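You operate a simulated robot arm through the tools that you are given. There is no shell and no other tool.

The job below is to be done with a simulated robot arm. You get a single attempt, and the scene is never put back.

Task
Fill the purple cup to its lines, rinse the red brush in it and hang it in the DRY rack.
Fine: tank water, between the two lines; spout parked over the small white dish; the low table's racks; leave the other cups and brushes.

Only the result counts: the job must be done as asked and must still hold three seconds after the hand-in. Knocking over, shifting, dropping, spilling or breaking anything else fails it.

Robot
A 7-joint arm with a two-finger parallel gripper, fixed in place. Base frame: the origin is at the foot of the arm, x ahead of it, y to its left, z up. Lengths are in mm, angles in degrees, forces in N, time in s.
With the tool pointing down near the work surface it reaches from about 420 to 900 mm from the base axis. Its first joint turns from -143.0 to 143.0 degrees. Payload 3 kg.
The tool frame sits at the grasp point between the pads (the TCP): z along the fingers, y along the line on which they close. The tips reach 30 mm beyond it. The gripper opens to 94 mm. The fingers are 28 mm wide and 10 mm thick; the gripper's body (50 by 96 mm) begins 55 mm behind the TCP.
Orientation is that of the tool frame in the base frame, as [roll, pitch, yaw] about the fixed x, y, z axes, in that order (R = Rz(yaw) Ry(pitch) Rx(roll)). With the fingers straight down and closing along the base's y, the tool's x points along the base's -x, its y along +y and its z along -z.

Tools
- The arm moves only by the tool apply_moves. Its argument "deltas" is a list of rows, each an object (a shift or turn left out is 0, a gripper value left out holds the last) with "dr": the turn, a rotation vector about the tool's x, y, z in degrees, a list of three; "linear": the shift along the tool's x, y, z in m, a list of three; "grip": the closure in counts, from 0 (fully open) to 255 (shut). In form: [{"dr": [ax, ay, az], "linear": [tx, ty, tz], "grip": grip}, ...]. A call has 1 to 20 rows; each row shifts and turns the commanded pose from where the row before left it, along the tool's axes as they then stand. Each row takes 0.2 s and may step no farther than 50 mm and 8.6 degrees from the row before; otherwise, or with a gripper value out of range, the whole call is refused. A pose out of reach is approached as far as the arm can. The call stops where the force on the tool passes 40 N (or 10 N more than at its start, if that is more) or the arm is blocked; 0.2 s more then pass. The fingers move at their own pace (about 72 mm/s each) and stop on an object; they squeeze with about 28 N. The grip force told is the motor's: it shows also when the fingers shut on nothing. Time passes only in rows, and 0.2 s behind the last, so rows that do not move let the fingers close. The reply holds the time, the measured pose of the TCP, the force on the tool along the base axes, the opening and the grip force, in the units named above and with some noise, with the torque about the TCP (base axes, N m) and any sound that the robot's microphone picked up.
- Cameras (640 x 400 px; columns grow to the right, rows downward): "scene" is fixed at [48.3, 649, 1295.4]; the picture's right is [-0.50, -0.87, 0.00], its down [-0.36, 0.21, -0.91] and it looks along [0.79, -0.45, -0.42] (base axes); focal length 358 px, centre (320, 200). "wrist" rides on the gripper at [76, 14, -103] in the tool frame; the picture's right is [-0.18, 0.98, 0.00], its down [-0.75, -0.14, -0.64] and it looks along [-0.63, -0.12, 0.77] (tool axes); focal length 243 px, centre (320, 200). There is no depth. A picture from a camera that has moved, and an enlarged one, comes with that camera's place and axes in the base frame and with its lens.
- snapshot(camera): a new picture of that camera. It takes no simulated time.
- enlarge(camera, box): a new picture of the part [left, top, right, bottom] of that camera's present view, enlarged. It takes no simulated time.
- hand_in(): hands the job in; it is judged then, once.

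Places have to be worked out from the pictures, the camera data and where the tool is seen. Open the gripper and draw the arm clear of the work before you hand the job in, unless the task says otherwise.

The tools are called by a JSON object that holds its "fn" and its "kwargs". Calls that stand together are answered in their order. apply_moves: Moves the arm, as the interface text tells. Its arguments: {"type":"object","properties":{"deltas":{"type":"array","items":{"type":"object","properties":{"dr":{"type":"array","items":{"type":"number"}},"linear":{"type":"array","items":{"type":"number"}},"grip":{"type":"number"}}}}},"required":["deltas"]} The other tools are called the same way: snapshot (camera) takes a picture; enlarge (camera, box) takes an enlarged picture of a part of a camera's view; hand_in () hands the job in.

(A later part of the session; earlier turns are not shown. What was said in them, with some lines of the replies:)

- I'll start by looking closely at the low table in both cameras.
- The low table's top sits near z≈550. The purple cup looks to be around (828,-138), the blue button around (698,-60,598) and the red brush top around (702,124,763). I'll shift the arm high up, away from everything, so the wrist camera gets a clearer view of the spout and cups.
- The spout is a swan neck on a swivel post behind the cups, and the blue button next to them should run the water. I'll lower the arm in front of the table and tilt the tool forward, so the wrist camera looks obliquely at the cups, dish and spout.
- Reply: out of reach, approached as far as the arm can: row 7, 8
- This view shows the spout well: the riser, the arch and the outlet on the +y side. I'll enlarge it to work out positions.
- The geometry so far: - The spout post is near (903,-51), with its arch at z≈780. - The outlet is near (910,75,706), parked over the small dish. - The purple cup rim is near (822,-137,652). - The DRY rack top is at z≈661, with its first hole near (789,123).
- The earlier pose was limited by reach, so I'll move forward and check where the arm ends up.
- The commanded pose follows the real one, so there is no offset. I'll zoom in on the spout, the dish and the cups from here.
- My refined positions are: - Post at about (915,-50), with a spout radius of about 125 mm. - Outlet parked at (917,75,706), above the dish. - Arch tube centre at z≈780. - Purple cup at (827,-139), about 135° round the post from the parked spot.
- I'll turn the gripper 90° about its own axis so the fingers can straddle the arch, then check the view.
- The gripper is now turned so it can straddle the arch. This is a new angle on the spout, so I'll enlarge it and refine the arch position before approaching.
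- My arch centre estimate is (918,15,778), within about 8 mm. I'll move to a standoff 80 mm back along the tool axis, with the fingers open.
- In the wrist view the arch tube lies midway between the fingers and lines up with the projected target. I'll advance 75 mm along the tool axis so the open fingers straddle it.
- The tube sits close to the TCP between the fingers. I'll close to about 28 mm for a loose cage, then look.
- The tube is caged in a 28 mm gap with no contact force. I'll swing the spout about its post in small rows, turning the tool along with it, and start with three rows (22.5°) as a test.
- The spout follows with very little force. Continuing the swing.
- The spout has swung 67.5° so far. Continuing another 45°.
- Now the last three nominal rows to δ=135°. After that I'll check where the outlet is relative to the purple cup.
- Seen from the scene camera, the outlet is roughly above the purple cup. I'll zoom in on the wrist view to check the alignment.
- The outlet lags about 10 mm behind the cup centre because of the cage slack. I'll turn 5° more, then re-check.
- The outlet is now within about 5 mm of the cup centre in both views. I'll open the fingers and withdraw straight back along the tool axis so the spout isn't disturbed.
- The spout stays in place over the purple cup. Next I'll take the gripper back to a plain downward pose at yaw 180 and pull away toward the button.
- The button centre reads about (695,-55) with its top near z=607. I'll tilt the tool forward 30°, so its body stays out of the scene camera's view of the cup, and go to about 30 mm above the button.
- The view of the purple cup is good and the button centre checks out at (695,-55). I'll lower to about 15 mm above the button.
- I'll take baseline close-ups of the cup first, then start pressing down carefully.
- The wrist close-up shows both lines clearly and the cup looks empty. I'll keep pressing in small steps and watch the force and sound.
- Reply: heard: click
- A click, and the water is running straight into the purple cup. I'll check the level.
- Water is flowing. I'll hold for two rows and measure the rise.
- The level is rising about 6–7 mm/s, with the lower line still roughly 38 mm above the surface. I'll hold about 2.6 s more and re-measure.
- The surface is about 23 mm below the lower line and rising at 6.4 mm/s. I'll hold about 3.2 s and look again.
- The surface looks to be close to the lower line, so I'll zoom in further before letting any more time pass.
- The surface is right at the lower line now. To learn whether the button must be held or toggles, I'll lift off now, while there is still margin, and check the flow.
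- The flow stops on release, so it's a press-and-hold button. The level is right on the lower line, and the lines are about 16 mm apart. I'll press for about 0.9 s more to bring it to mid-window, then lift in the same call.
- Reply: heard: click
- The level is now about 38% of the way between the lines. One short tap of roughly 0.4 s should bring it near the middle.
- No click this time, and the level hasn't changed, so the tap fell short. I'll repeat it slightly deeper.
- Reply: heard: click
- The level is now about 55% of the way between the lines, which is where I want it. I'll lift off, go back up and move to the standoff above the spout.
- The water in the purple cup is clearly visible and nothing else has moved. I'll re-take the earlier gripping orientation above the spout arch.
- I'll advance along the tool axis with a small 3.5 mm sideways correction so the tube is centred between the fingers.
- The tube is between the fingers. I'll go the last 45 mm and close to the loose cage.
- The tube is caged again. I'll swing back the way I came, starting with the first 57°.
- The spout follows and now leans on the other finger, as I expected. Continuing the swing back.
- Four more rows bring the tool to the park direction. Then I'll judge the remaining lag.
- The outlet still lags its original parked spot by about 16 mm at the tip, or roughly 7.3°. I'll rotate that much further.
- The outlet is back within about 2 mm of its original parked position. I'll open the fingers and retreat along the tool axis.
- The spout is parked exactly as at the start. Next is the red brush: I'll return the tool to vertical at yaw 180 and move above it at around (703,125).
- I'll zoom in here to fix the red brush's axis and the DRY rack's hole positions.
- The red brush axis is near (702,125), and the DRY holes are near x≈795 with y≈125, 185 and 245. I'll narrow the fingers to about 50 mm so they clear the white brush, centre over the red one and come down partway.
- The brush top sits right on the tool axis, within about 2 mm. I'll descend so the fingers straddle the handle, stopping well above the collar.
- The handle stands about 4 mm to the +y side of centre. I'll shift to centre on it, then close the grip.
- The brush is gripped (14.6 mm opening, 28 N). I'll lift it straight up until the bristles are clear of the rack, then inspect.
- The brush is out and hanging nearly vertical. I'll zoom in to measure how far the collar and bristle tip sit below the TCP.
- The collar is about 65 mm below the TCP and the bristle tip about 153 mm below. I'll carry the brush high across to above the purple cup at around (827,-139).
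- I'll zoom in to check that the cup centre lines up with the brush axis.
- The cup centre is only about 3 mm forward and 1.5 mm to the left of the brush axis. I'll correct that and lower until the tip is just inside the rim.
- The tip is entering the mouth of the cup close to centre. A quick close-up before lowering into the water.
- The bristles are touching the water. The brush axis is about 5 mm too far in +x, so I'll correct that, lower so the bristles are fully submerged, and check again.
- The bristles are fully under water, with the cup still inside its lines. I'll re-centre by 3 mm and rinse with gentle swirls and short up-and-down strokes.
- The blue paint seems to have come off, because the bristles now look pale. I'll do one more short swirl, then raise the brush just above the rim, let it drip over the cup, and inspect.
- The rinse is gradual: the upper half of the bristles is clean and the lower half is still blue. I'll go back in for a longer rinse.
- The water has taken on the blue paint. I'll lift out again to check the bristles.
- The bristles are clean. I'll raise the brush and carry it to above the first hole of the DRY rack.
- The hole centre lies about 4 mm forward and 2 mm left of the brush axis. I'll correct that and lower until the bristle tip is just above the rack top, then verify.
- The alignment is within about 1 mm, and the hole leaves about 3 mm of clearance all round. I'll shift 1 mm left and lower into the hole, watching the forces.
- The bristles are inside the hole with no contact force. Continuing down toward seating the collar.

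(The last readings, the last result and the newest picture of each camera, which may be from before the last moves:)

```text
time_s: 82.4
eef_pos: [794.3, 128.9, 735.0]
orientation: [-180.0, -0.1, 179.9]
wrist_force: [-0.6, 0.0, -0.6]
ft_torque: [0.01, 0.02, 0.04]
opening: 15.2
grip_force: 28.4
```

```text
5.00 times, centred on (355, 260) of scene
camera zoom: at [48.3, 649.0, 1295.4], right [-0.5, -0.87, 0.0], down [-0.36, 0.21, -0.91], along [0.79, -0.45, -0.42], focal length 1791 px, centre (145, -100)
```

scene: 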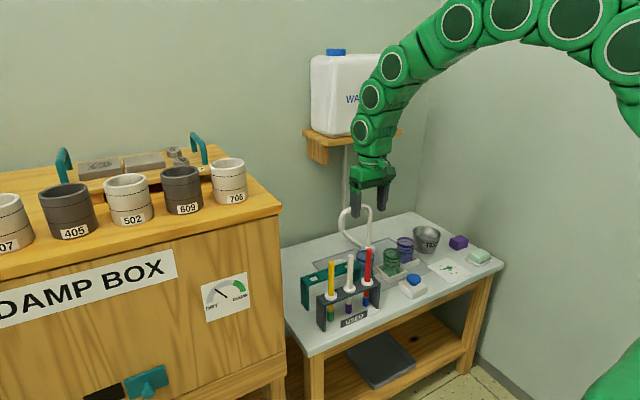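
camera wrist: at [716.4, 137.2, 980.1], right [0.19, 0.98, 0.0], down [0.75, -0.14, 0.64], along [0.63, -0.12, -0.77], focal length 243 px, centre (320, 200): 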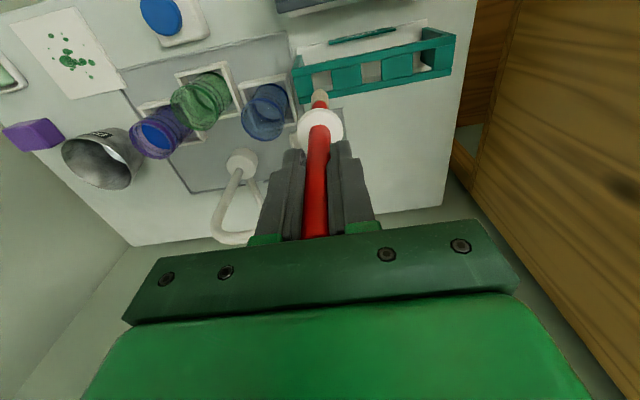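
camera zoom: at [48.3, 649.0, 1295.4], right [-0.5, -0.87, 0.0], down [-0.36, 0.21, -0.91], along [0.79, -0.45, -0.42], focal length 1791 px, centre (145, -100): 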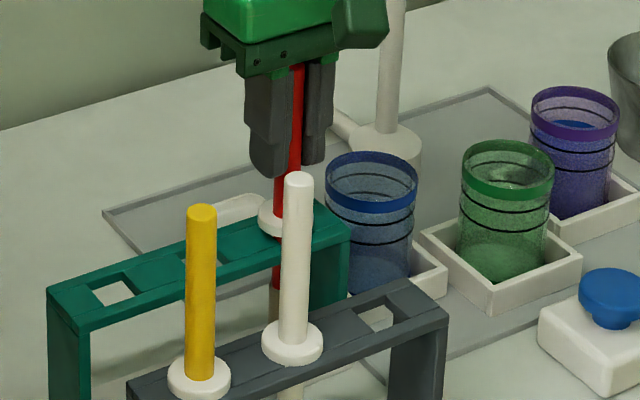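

The collar is about 10 mm above the rack top. Finishing in small steps until I feel it seat.

{"fn": "apply_moves", "kwargs": {"deltas": [{"linear": [0, 0, 0.003]}, {"linear": [0, 0, 0.003]}, {"linear": [0, 0, 0.002]}, {"linear": [0, 0, 0]}]}}

{"fn": "enlarge", "kwargs": {"camera": "wrist", "box": [270, 50, 390, 146]}}

{"fn": "enlarge", "kwargs": {"camera": "scene", "box": [350, 250, 390, 290]}}

```text
time_s: 83.4
eef_pos: [793.5, 126.3, 728.4]
orientation: [180.0, -0.1, 179.8]
wrist_force: [-0.5, 0.7, 1.1]
ft_torque: [0.0, 0.04, 0.03]
opening: 15.1
grip_force: 28.2
```

```text
4.17 times, centred on (330, 98) of wrist
camera zoom: at [718.2, 140.4, 831.7], right [0.19, 0.98, 0.0], down [0.75, -0.14, 0.64], along [0.63, -0.12, -0.77], focal length 1011 px, centre (278, 625)
```

zoom: 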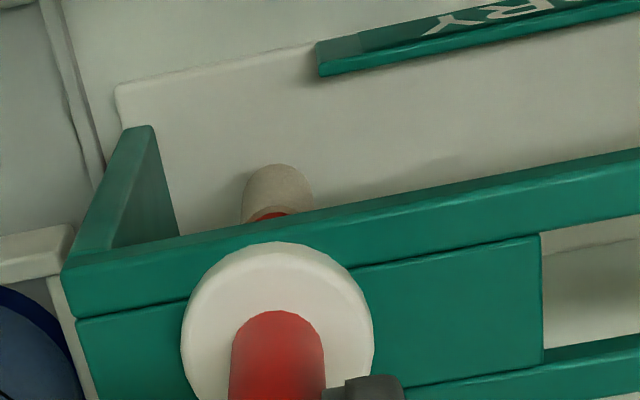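

```text
10.00 times, centred on (370, 270) of scene
camera zoom: at [48.3, 649.0, 1295.4], right [-0.5, -0.87, 0.0], down [-0.36, 0.21, -0.91], along [0.79, -0.45, -0.42], focal length 3581 px, centre (-180, -500)
```

zoom: 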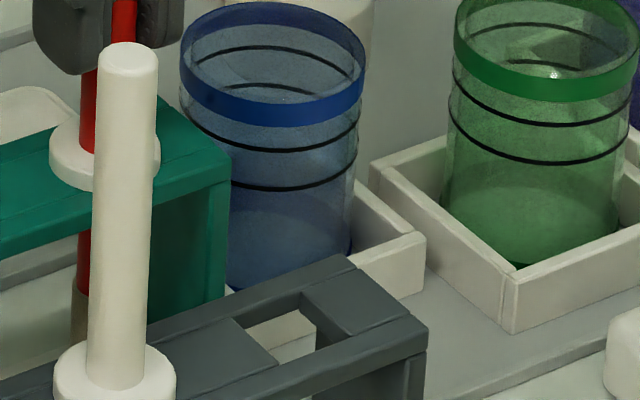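

There's no contact yet. In the USED rack the collar sat at TCP z≈722, so I'll keep stepping down.

{"fn": "apply_moves", "kwargs": {"deltas": [{"linear": [0, 0, 0.002]}, {"linear": [0, 0, 0.002]}, {"linear": [0, 0, 0]}]}}

{"fn": "enlarge", "kwargs": {"camera": "scene", "box": [335, 250, 375, 290]}}

```text
time_s: 84.2
eef_pos: [793.8, 126.6, 726.2]
orientation: [179.9, 0.1, 179.9]
wrist_force: [6.1, 2.3, 32.2]
ft_torque: [0.08, -0.3, -0.03]
opening: 15.6
grip_force: 27.7
```

```text
10.00 times, centred on (355, 270) of scene
camera zoom: at [48.3, 649.0, 1295.4], right [-0.5, -0.87, 0.0], down [-0.36, 0.21, -0.91], along [0.79, -0.45, -0.42], focal length 3581 px, centre (-30, -500)
```

zoom: 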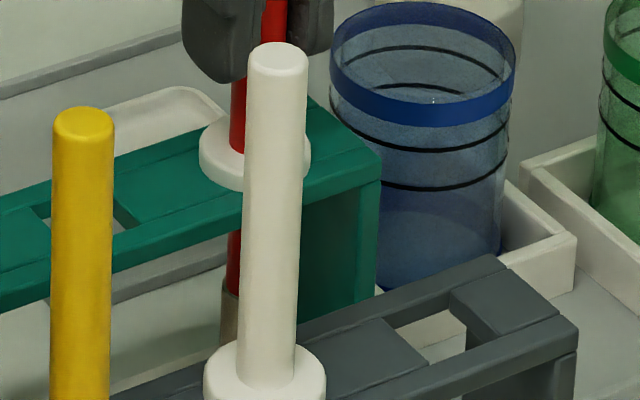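

The collar is seated, shown by the 32 N upward force. I'll ease off about 3 mm to unload it and then open the fingers gently.

{"fn": "apply_moves", "kwargs": {"deltas": [{"linear": [0, 0, -0.002]}, {"linear": [0, 0, -0.001]}, {"linear": [0, 0, 0]}]}}

{"fn": "enlarge", "kwargs": {"camera": "scene", "box": [335, 250, 375, 290]}}

{"fn": "enlarge", "kwargs": {"camera": "wrist", "box": [270, 50, 390, 146]}}

```text
time_s: 85.0
eef_pos: [793.8, 126.3, 725.9]
orientation: [-179.9, -0.3, 179.9]
wrist_force: [0.3, 0.8, 0.3]
ft_torque: [-0.03, 0.01, 0.0]
opening: 15.0
grip_force: 28.0
```

```text
10.00 times, centred on (355, 270) of scene
camera zoom: at [48.3, 649.0, 1295.4], right [-0.5, -0.87, 0.0], down [-0.36, 0.21, -0.91], along [0.79, -0.45, -0.42], focal length 3581 px, centre (-30, -500)
```

zoom: 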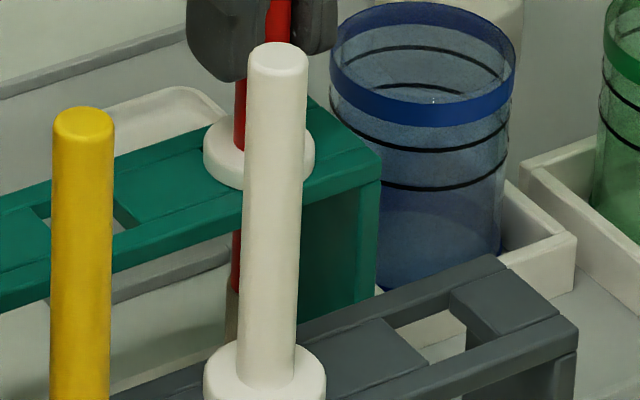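

```text
4.17 times, centred on (330, 98) of wrist
camera zoom: at [717.8, 139.6, 829.3], right [0.19, 0.98, 0.0], down [0.76, -0.14, 0.64], along [0.63, -0.12, -0.77], focal length 1011 px, centre (278, 625)
```

zoom: 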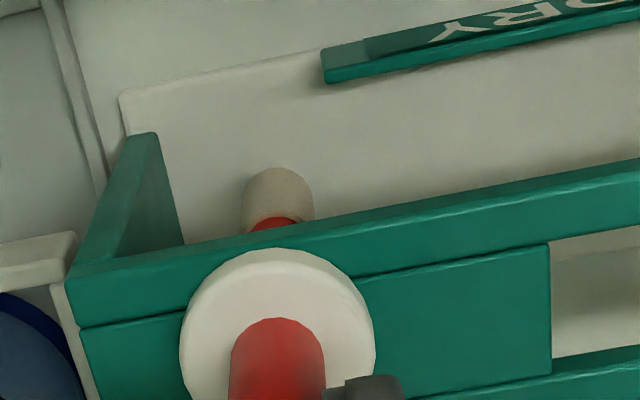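

It's unloaded with the collar resting on the rack. Now opening the fingers to about 40 mm.

{"fn": "apply_moves", "kwargs": {"deltas": [{"grip": 215}, {"grip": 180}, {"grip": 150}, {"grip": 150}]}}

{"fn": "snapshot", "kwargs": {"camera": "wrist"}}

{"fn": "enlarge", "kwargs": {"camera": "scene", "box": [320, 220, 390, 300]}}

```text
time_s: 86.0
eef_pos: [793.2, 125.0, 726.7]
orientation: [-180.0, 0.0, 179.9]
wrist_force: [0.5, -1.1, 0.6]
ft_torque: [0.01, 0.0, 0.0]
opening: 38.5
grip_force: 0.2
```

```text
taken
camera wrist: at [718.4, 139.8, 830.1], right [0.19, 0.98, 0.0], down [0.75, -0.14, 0.64], along [0.63, -0.12, -0.77], focal length 243 px, centre (320, 200)
```

wrist: 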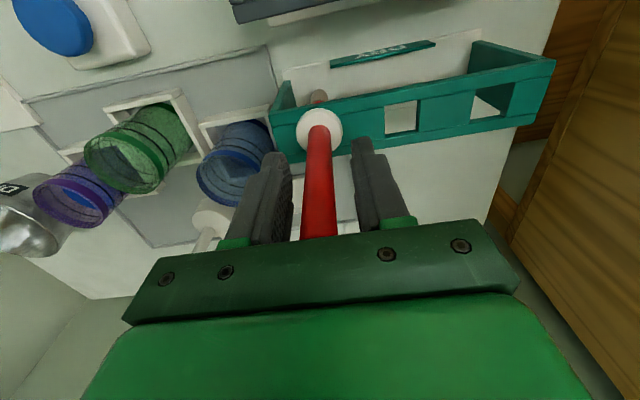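

```text
5.00 times, centred on (355, 260) of scene
camera zoom: at [48.3, 649.0, 1295.4], right [-0.5, -0.87, 0.0], down [-0.36, 0.21, -0.91], along [0.79, -0.45, -0.42], focal length 1791 px, centre (145, -100)
```

zoom: 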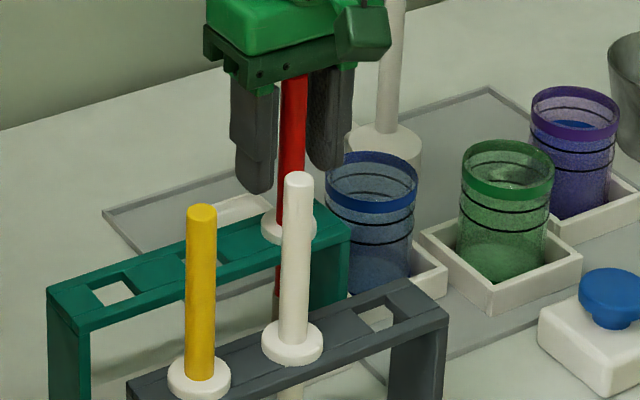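

The brush hangs upright by its collar. I'll withdraw straight up and then back away.

{"fn": "apply_moves", "kwargs": {"deltas": [{"linear": [0, 0, -0.015]}, {"linear": [0, 0, -0.025]}, {"linear": [0, 0, -0.035]}, {"linear": [0, 0, -0.04]}, {"linear": [0, 0, -0.045]}, {"linear": [0, 0, -0.045]}, {"linear": [0.04, -0.02, -0.01]}, {"linear": [0.04, -0.02, -0.01]}, {"linear": [0.04, -0.02, -0.01]}, {"linear": [0.04, -0.02, -0.01]}, {"linear": [0, 0, 0]}]}}

{"fn": "snapshot", "kwargs": {"camera": "wrist"}}

{"fn": "snapshot", "kwargs": {"camera": "scene"}}

{"fn": "enlarge", "kwargs": {"camera": "scene", "box": [290, 180, 460, 330]}}

{"fn": "enlarge", "kwargs": {"camera": "scene", "box": [385, 220, 445, 280]}}

```text
time_s: 88.4
eef_pos: [635.2, 46.9, 976.9]
orientation: [-180.0, -0.1, 179.9]
wrist_force: [-0.5, 0.6, 0.3]
ft_torque: [0.03, -0.01, -0.01]
opening: 38.7
grip_force: 0.1
```

```text
taken
camera wrist: at [559.5, 60.9, 1080.0], right [0.19, 0.98, 0.0], down [0.75, -0.14, 0.64], along [0.63, -0.12, -0.77], focal length 243 px, centre (320, 200)
```

wrist: 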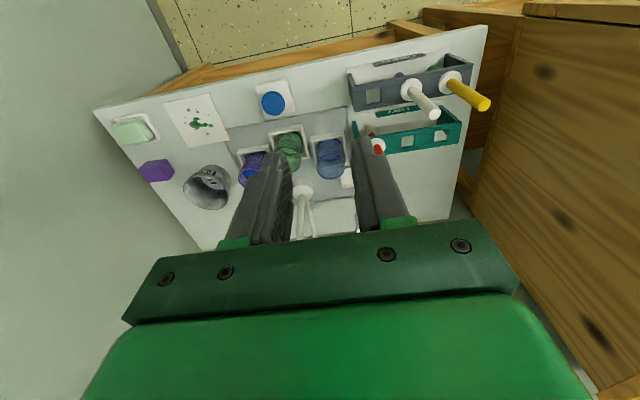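

```text
taken
```

scene: 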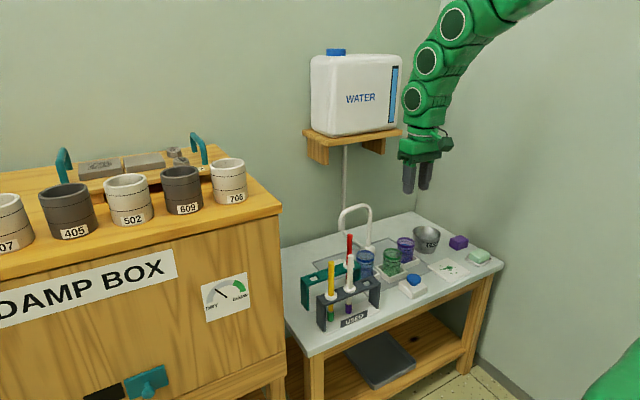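

```text
2.67 times, centred on (375, 255) of scene
camera zoom: at [48.3, 649.0, 1295.4], right [-0.5, -0.87, 0.0], down [-0.36, 0.21, -0.91], along [0.79, -0.45, -0.42], focal length 955 px, centre (173, 53)
```

zoom: 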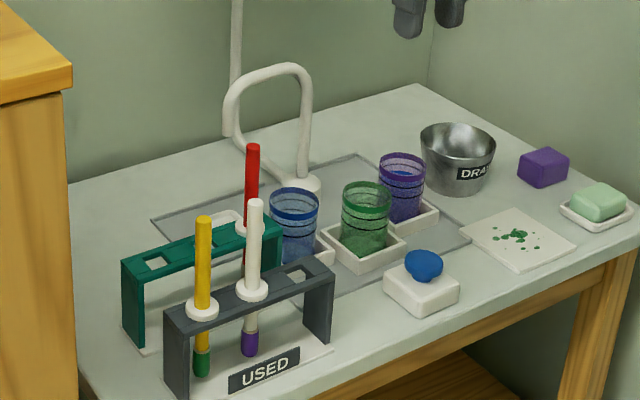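

```text
6.67 times, centred on (415, 250) of scene
camera zoom: at [48.3, 649.0, 1295.4], right [-0.5, -0.87, 0.0], down [-0.36, 0.21, -0.91], along [0.79, -0.45, -0.42], focal length 2388 px, centre (-313, -133)
```

zoom: 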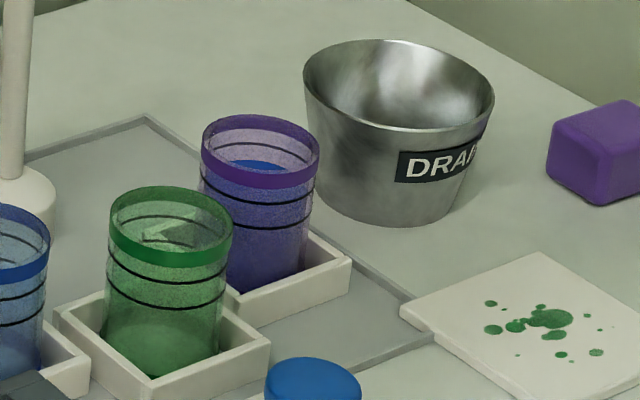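

Everything looks right from here. Before handing in, I'll check the final water level from the side: I'll lower in front of the cups, well clear of the button, with the tool tilted.

{"fn": "apply_moves", "kwargs": {"deltas": [{"linear": [-0.005, -0.035, 0.02]}, {"linear": [-0.005, -0.035, 0.03]}, {"linear": [-0.005, -0.035, 0.03]}, {"linear": [-0.005, -0.035, 0.03]}, {"linear": [-0.005, -0.017, 0.04]}, {"linear": [0, 0, 0.045]}, {"linear": [0, 0, 0.045]}, {"linear": [0, 0, 0.037]}, {"dr": [0, -7.5, 0]}, {"dr": [0, -7.5, 0]}, {"dr": [0, -7.5, 0]}, {"dr": [0, -7.5, 0]}, {"linear": [0, 0, 0]}]}}

{"fn": "snapshot", "kwargs": {"camera": "wrist"}}

```text
time_s: 91.2
eef_pos: [657.7, -109.6, 695.1]
orientation: [-180.0, 30.0, 179.8]
wrist_force: [-0.8, -0.2, -0.1]
ft_torque: [-0.04, -0.01, 0.01]
opening: 38.8
grip_force: 0.1
```

```text
taken
camera wrist: at [541.0, -95.8, 746.8], right [0.16, 0.98, 0.09], down [0.33, -0.14, 0.93], along [0.93, -0.12, -0.35], focal length 243 px, centre (320, 200)
```

wrist: 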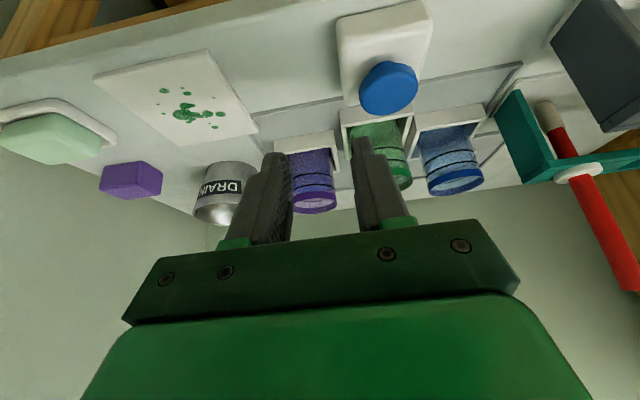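

{"fn": "enlarge", "kwargs": {"camera": "wrist", "box": [280, 130, 350, 220]}}

{"fn": "enlarge", "kwargs": {"camera": "wrist", "box": [490, 80, 640, 200]}}

```text
4.44 times, centred on (315, 175) of wrist
camera zoom: at [541.0, -95.8, 746.8], right [0.16, 0.98, 0.09], down [0.33, -0.14, 0.93], along [0.93, -0.12, -0.35], focal length 1078 px, centre (342, 311)
```

zoom: 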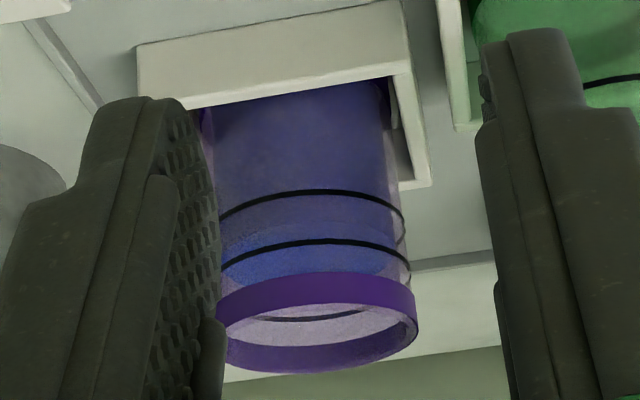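

```text
3.33 times, centred on (565, 140) of wrist
camera zoom: at [541.0, -95.8, 746.8], right [0.16, 0.98, 0.09], down [0.33, -0.14, 0.93], along [0.93, -0.12, -0.35], focal length 809 px, centre (-497, 400)
```

zoom: 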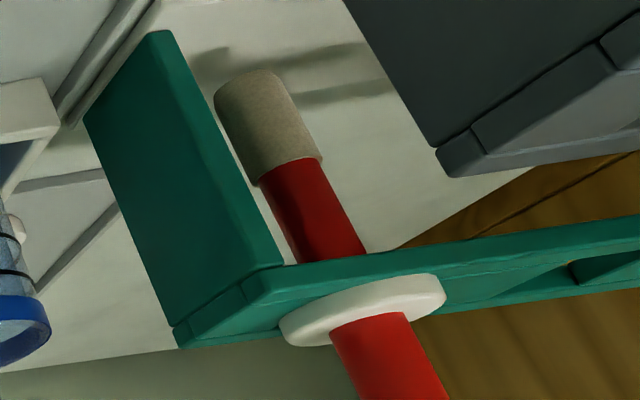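

The water's front edge sits between the two lines and the bristles look clean. One tighter zoom to be certain of the level.

{"fn": "enlarge", "kwargs": {"camera": "wrist", "box": [324, 164, 376, 200]}}

{"fn": "enlarge", "kwargs": {"camera": "wrist", "box": [312, 160, 348, 200]}}

{"fn": "enlarge", "kwargs": {"camera": "scene", "box": [320, 190, 400, 240]}}

```text
11.11 times, centred on (350, 182) of wrist
camera zoom: at [541.0, -95.8, 746.8], right [0.16, 0.98, 0.09], down [0.33, -0.14, 0.93], along [0.93, -0.12, -0.35], focal length 2696 px, centre (-13, 400)
```

zoom: 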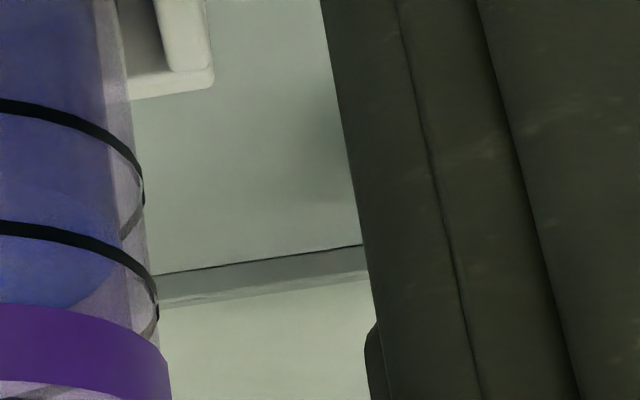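

```text
10.00 times, centred on (330, 180) of wrist
camera zoom: at [541.0, -95.8, 746.8], right [0.16, 0.98, 0.09], down [0.33, -0.14, 0.93], along [0.93, -0.12, -0.35], focal length 2426 px, centre (220, 400)
```

zoom: 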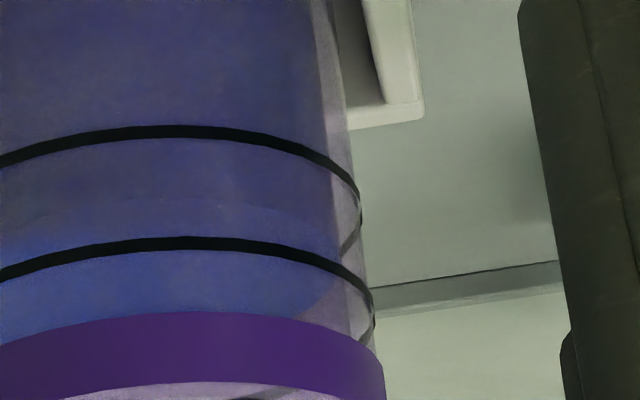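

```text
8.00 times, centred on (360, 215) of scene
camera zoom: at [48.3, 649.0, 1295.4], right [-0.5, -0.87, 0.0], down [-0.36, 0.21, -0.91], along [0.79, -0.45, -0.42], focal length 2865 px, centre (0, 80)
```

zoom: 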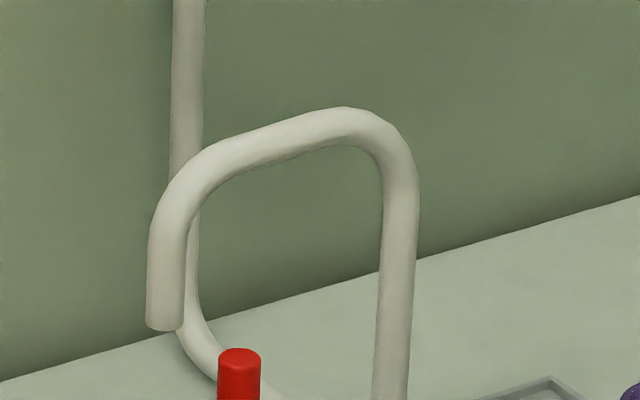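

The level is about 60% of the way between the lines, the spout is parked as it was at the start, and the clean brush hangs by its collar. I'll draw the arm up and clear with the gripper open.

{"fn": "apply_moves", "kwargs": {"deltas": [{"linear": [-0.02, 0, -0.0347]}, {"linear": [-0.02, 0, -0.0347]}, {"linear": [-0.02, 0, -0.0347]}, {"linear": [-0.02, 0, -0.0347]}, {"linear": [-0.02, 0, -0.0347]}, {"dr": [0, 7.5, 0], "grip": 0}, {"dr": [0, 7.5, 0]}, {"dr": [0, 7.5, 0]}, {"dr": [0, 7.5, 0]}, {"linear": [0, 0, -0.04]}, {"linear": [0, 0, -0.04]}, {"linear": [0, 0, -0.04]}, {"linear": [0, 0, 0]}, {"linear": [0, 0, 0]}]}}

{"fn": "snapshot", "kwargs": {"camera": "scene"}}

{"fn": "enlarge", "kwargs": {"camera": "scene", "box": [290, 190, 450, 330]}}

{"fn": "snapshot", "kwargs": {"camera": "wrist"}}

```text
time_s: 94.2
eef_pos: [663.2, -107.0, 1016.5]
orientation: [180.0, -0.1, 179.9]
wrist_force: [0.7, 0.3, 0.9]
ft_torque: [0.0, 0.01, 0.0]
opening: 93.7
grip_force: 0.0
```

```text
taken
```

scene: 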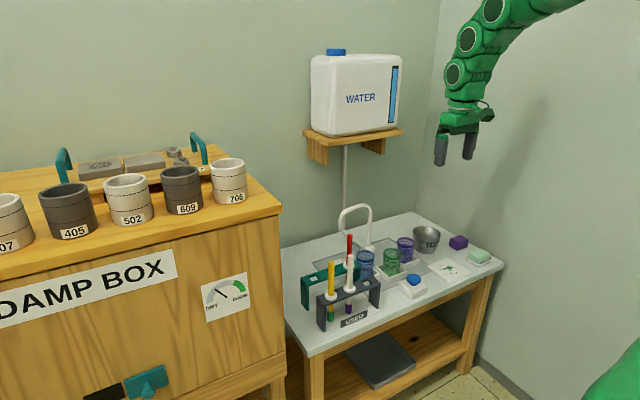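

```text
2.86 times, centred on (370, 260) of scene
camera zoom: at [48.3, 649.0, 1295.4], right [-0.5, -0.87, 0.0], down [-0.36, 0.21, -0.91], along [0.79, -0.45, -0.42], focal length 1023 px, centre (177, 29)
```

zoom: 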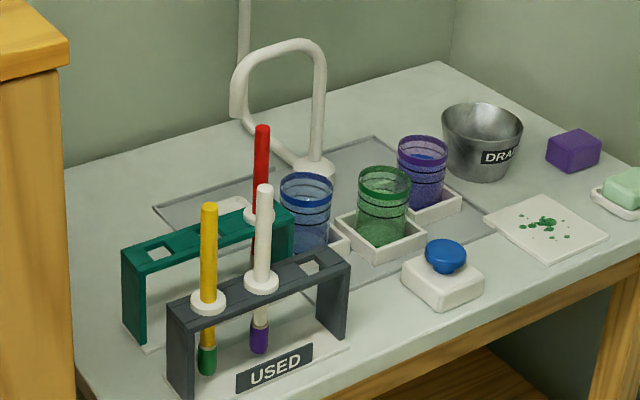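

```text
taken
camera wrist: at [587.6, -94.2, 1120.0], right [0.19, 0.98, 0.0], down [0.75, -0.14, 0.64], along [0.63, -0.12, -0.77], focal length 243 px, centre (320, 200)
```

wrist: 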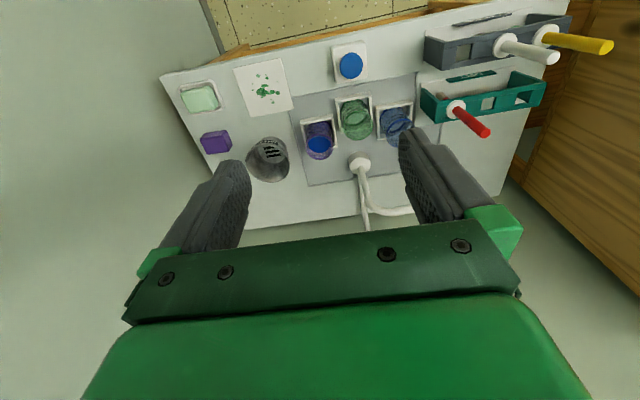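

Everything stands as intended. One check remains: there's a small dark spot on the low wooden shelf, so I'll zoom in on it before handing in.

{"fn": "enlarge", "kwargs": {"camera": "scene", "box": [340, 300, 500, 400]}}

{"fn": "enlarge", "kwargs": {"camera": "wrist", "box": [280, 60, 440, 200]}}

```text
4.00 times, centred on (420, 350) of scene
camera zoom: at [48.3, 649.0, 1295.4], right [-0.5, -0.87, 0.0], down [-0.36, 0.21, -0.91], along [0.79, -0.45, -0.42], focal length 1432 px, centre (-80, -400)
```

zoom: 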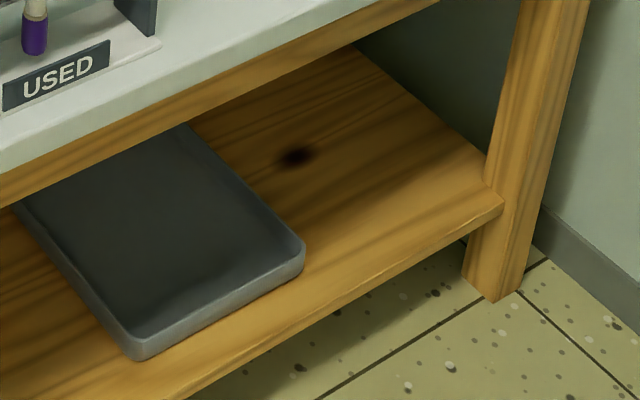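

```text
2.86 times, centred on (360, 130) of wrist
camera zoom: at [587.6, -94.2, 1120.0], right [0.19, 0.98, 0.0], down [0.75, -0.14, 0.64], along [0.63, -0.12, -0.77], focal length 693 px, centre (206, 400)
```

zoom: 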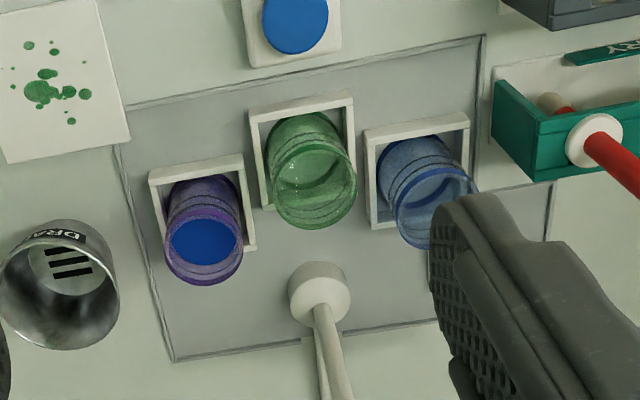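

The spot is just a knot in the wood, like the ones on the cabinet, and the table is dry. The cup is filled between its lines, the spout is parked over the dish, the clean red brush hangs in the DRY rack, and the arm is clear with the gripper open. Handing in.

{"fn": "hand_in", "kwargs": {}}

```text
The job is handed in.
```

The job is done and handed in. I haven't seen the judging result, only that the hand-in was accepted.

- **Purple cup:** It's filled with tank water to about 60% of the way between its two lines. I checked this from the side after the rinse. The water is now blue from the paint.
- **Red brush:** I rinsed it in the purple cup until the blue paint was gone from the bristles. It now hangs upright by its collar in the end hole of the DRY rack nearest the cups.
- **Spout:** It's back over the small white dish, matching its starting position in the camera views.
- **Everything else:** I didn't touch the other cups and brushes. The table is dry, and the arm is drawn clear with the gripper open.

The purple cup moved about 1 mm inside its holder during the rinse.
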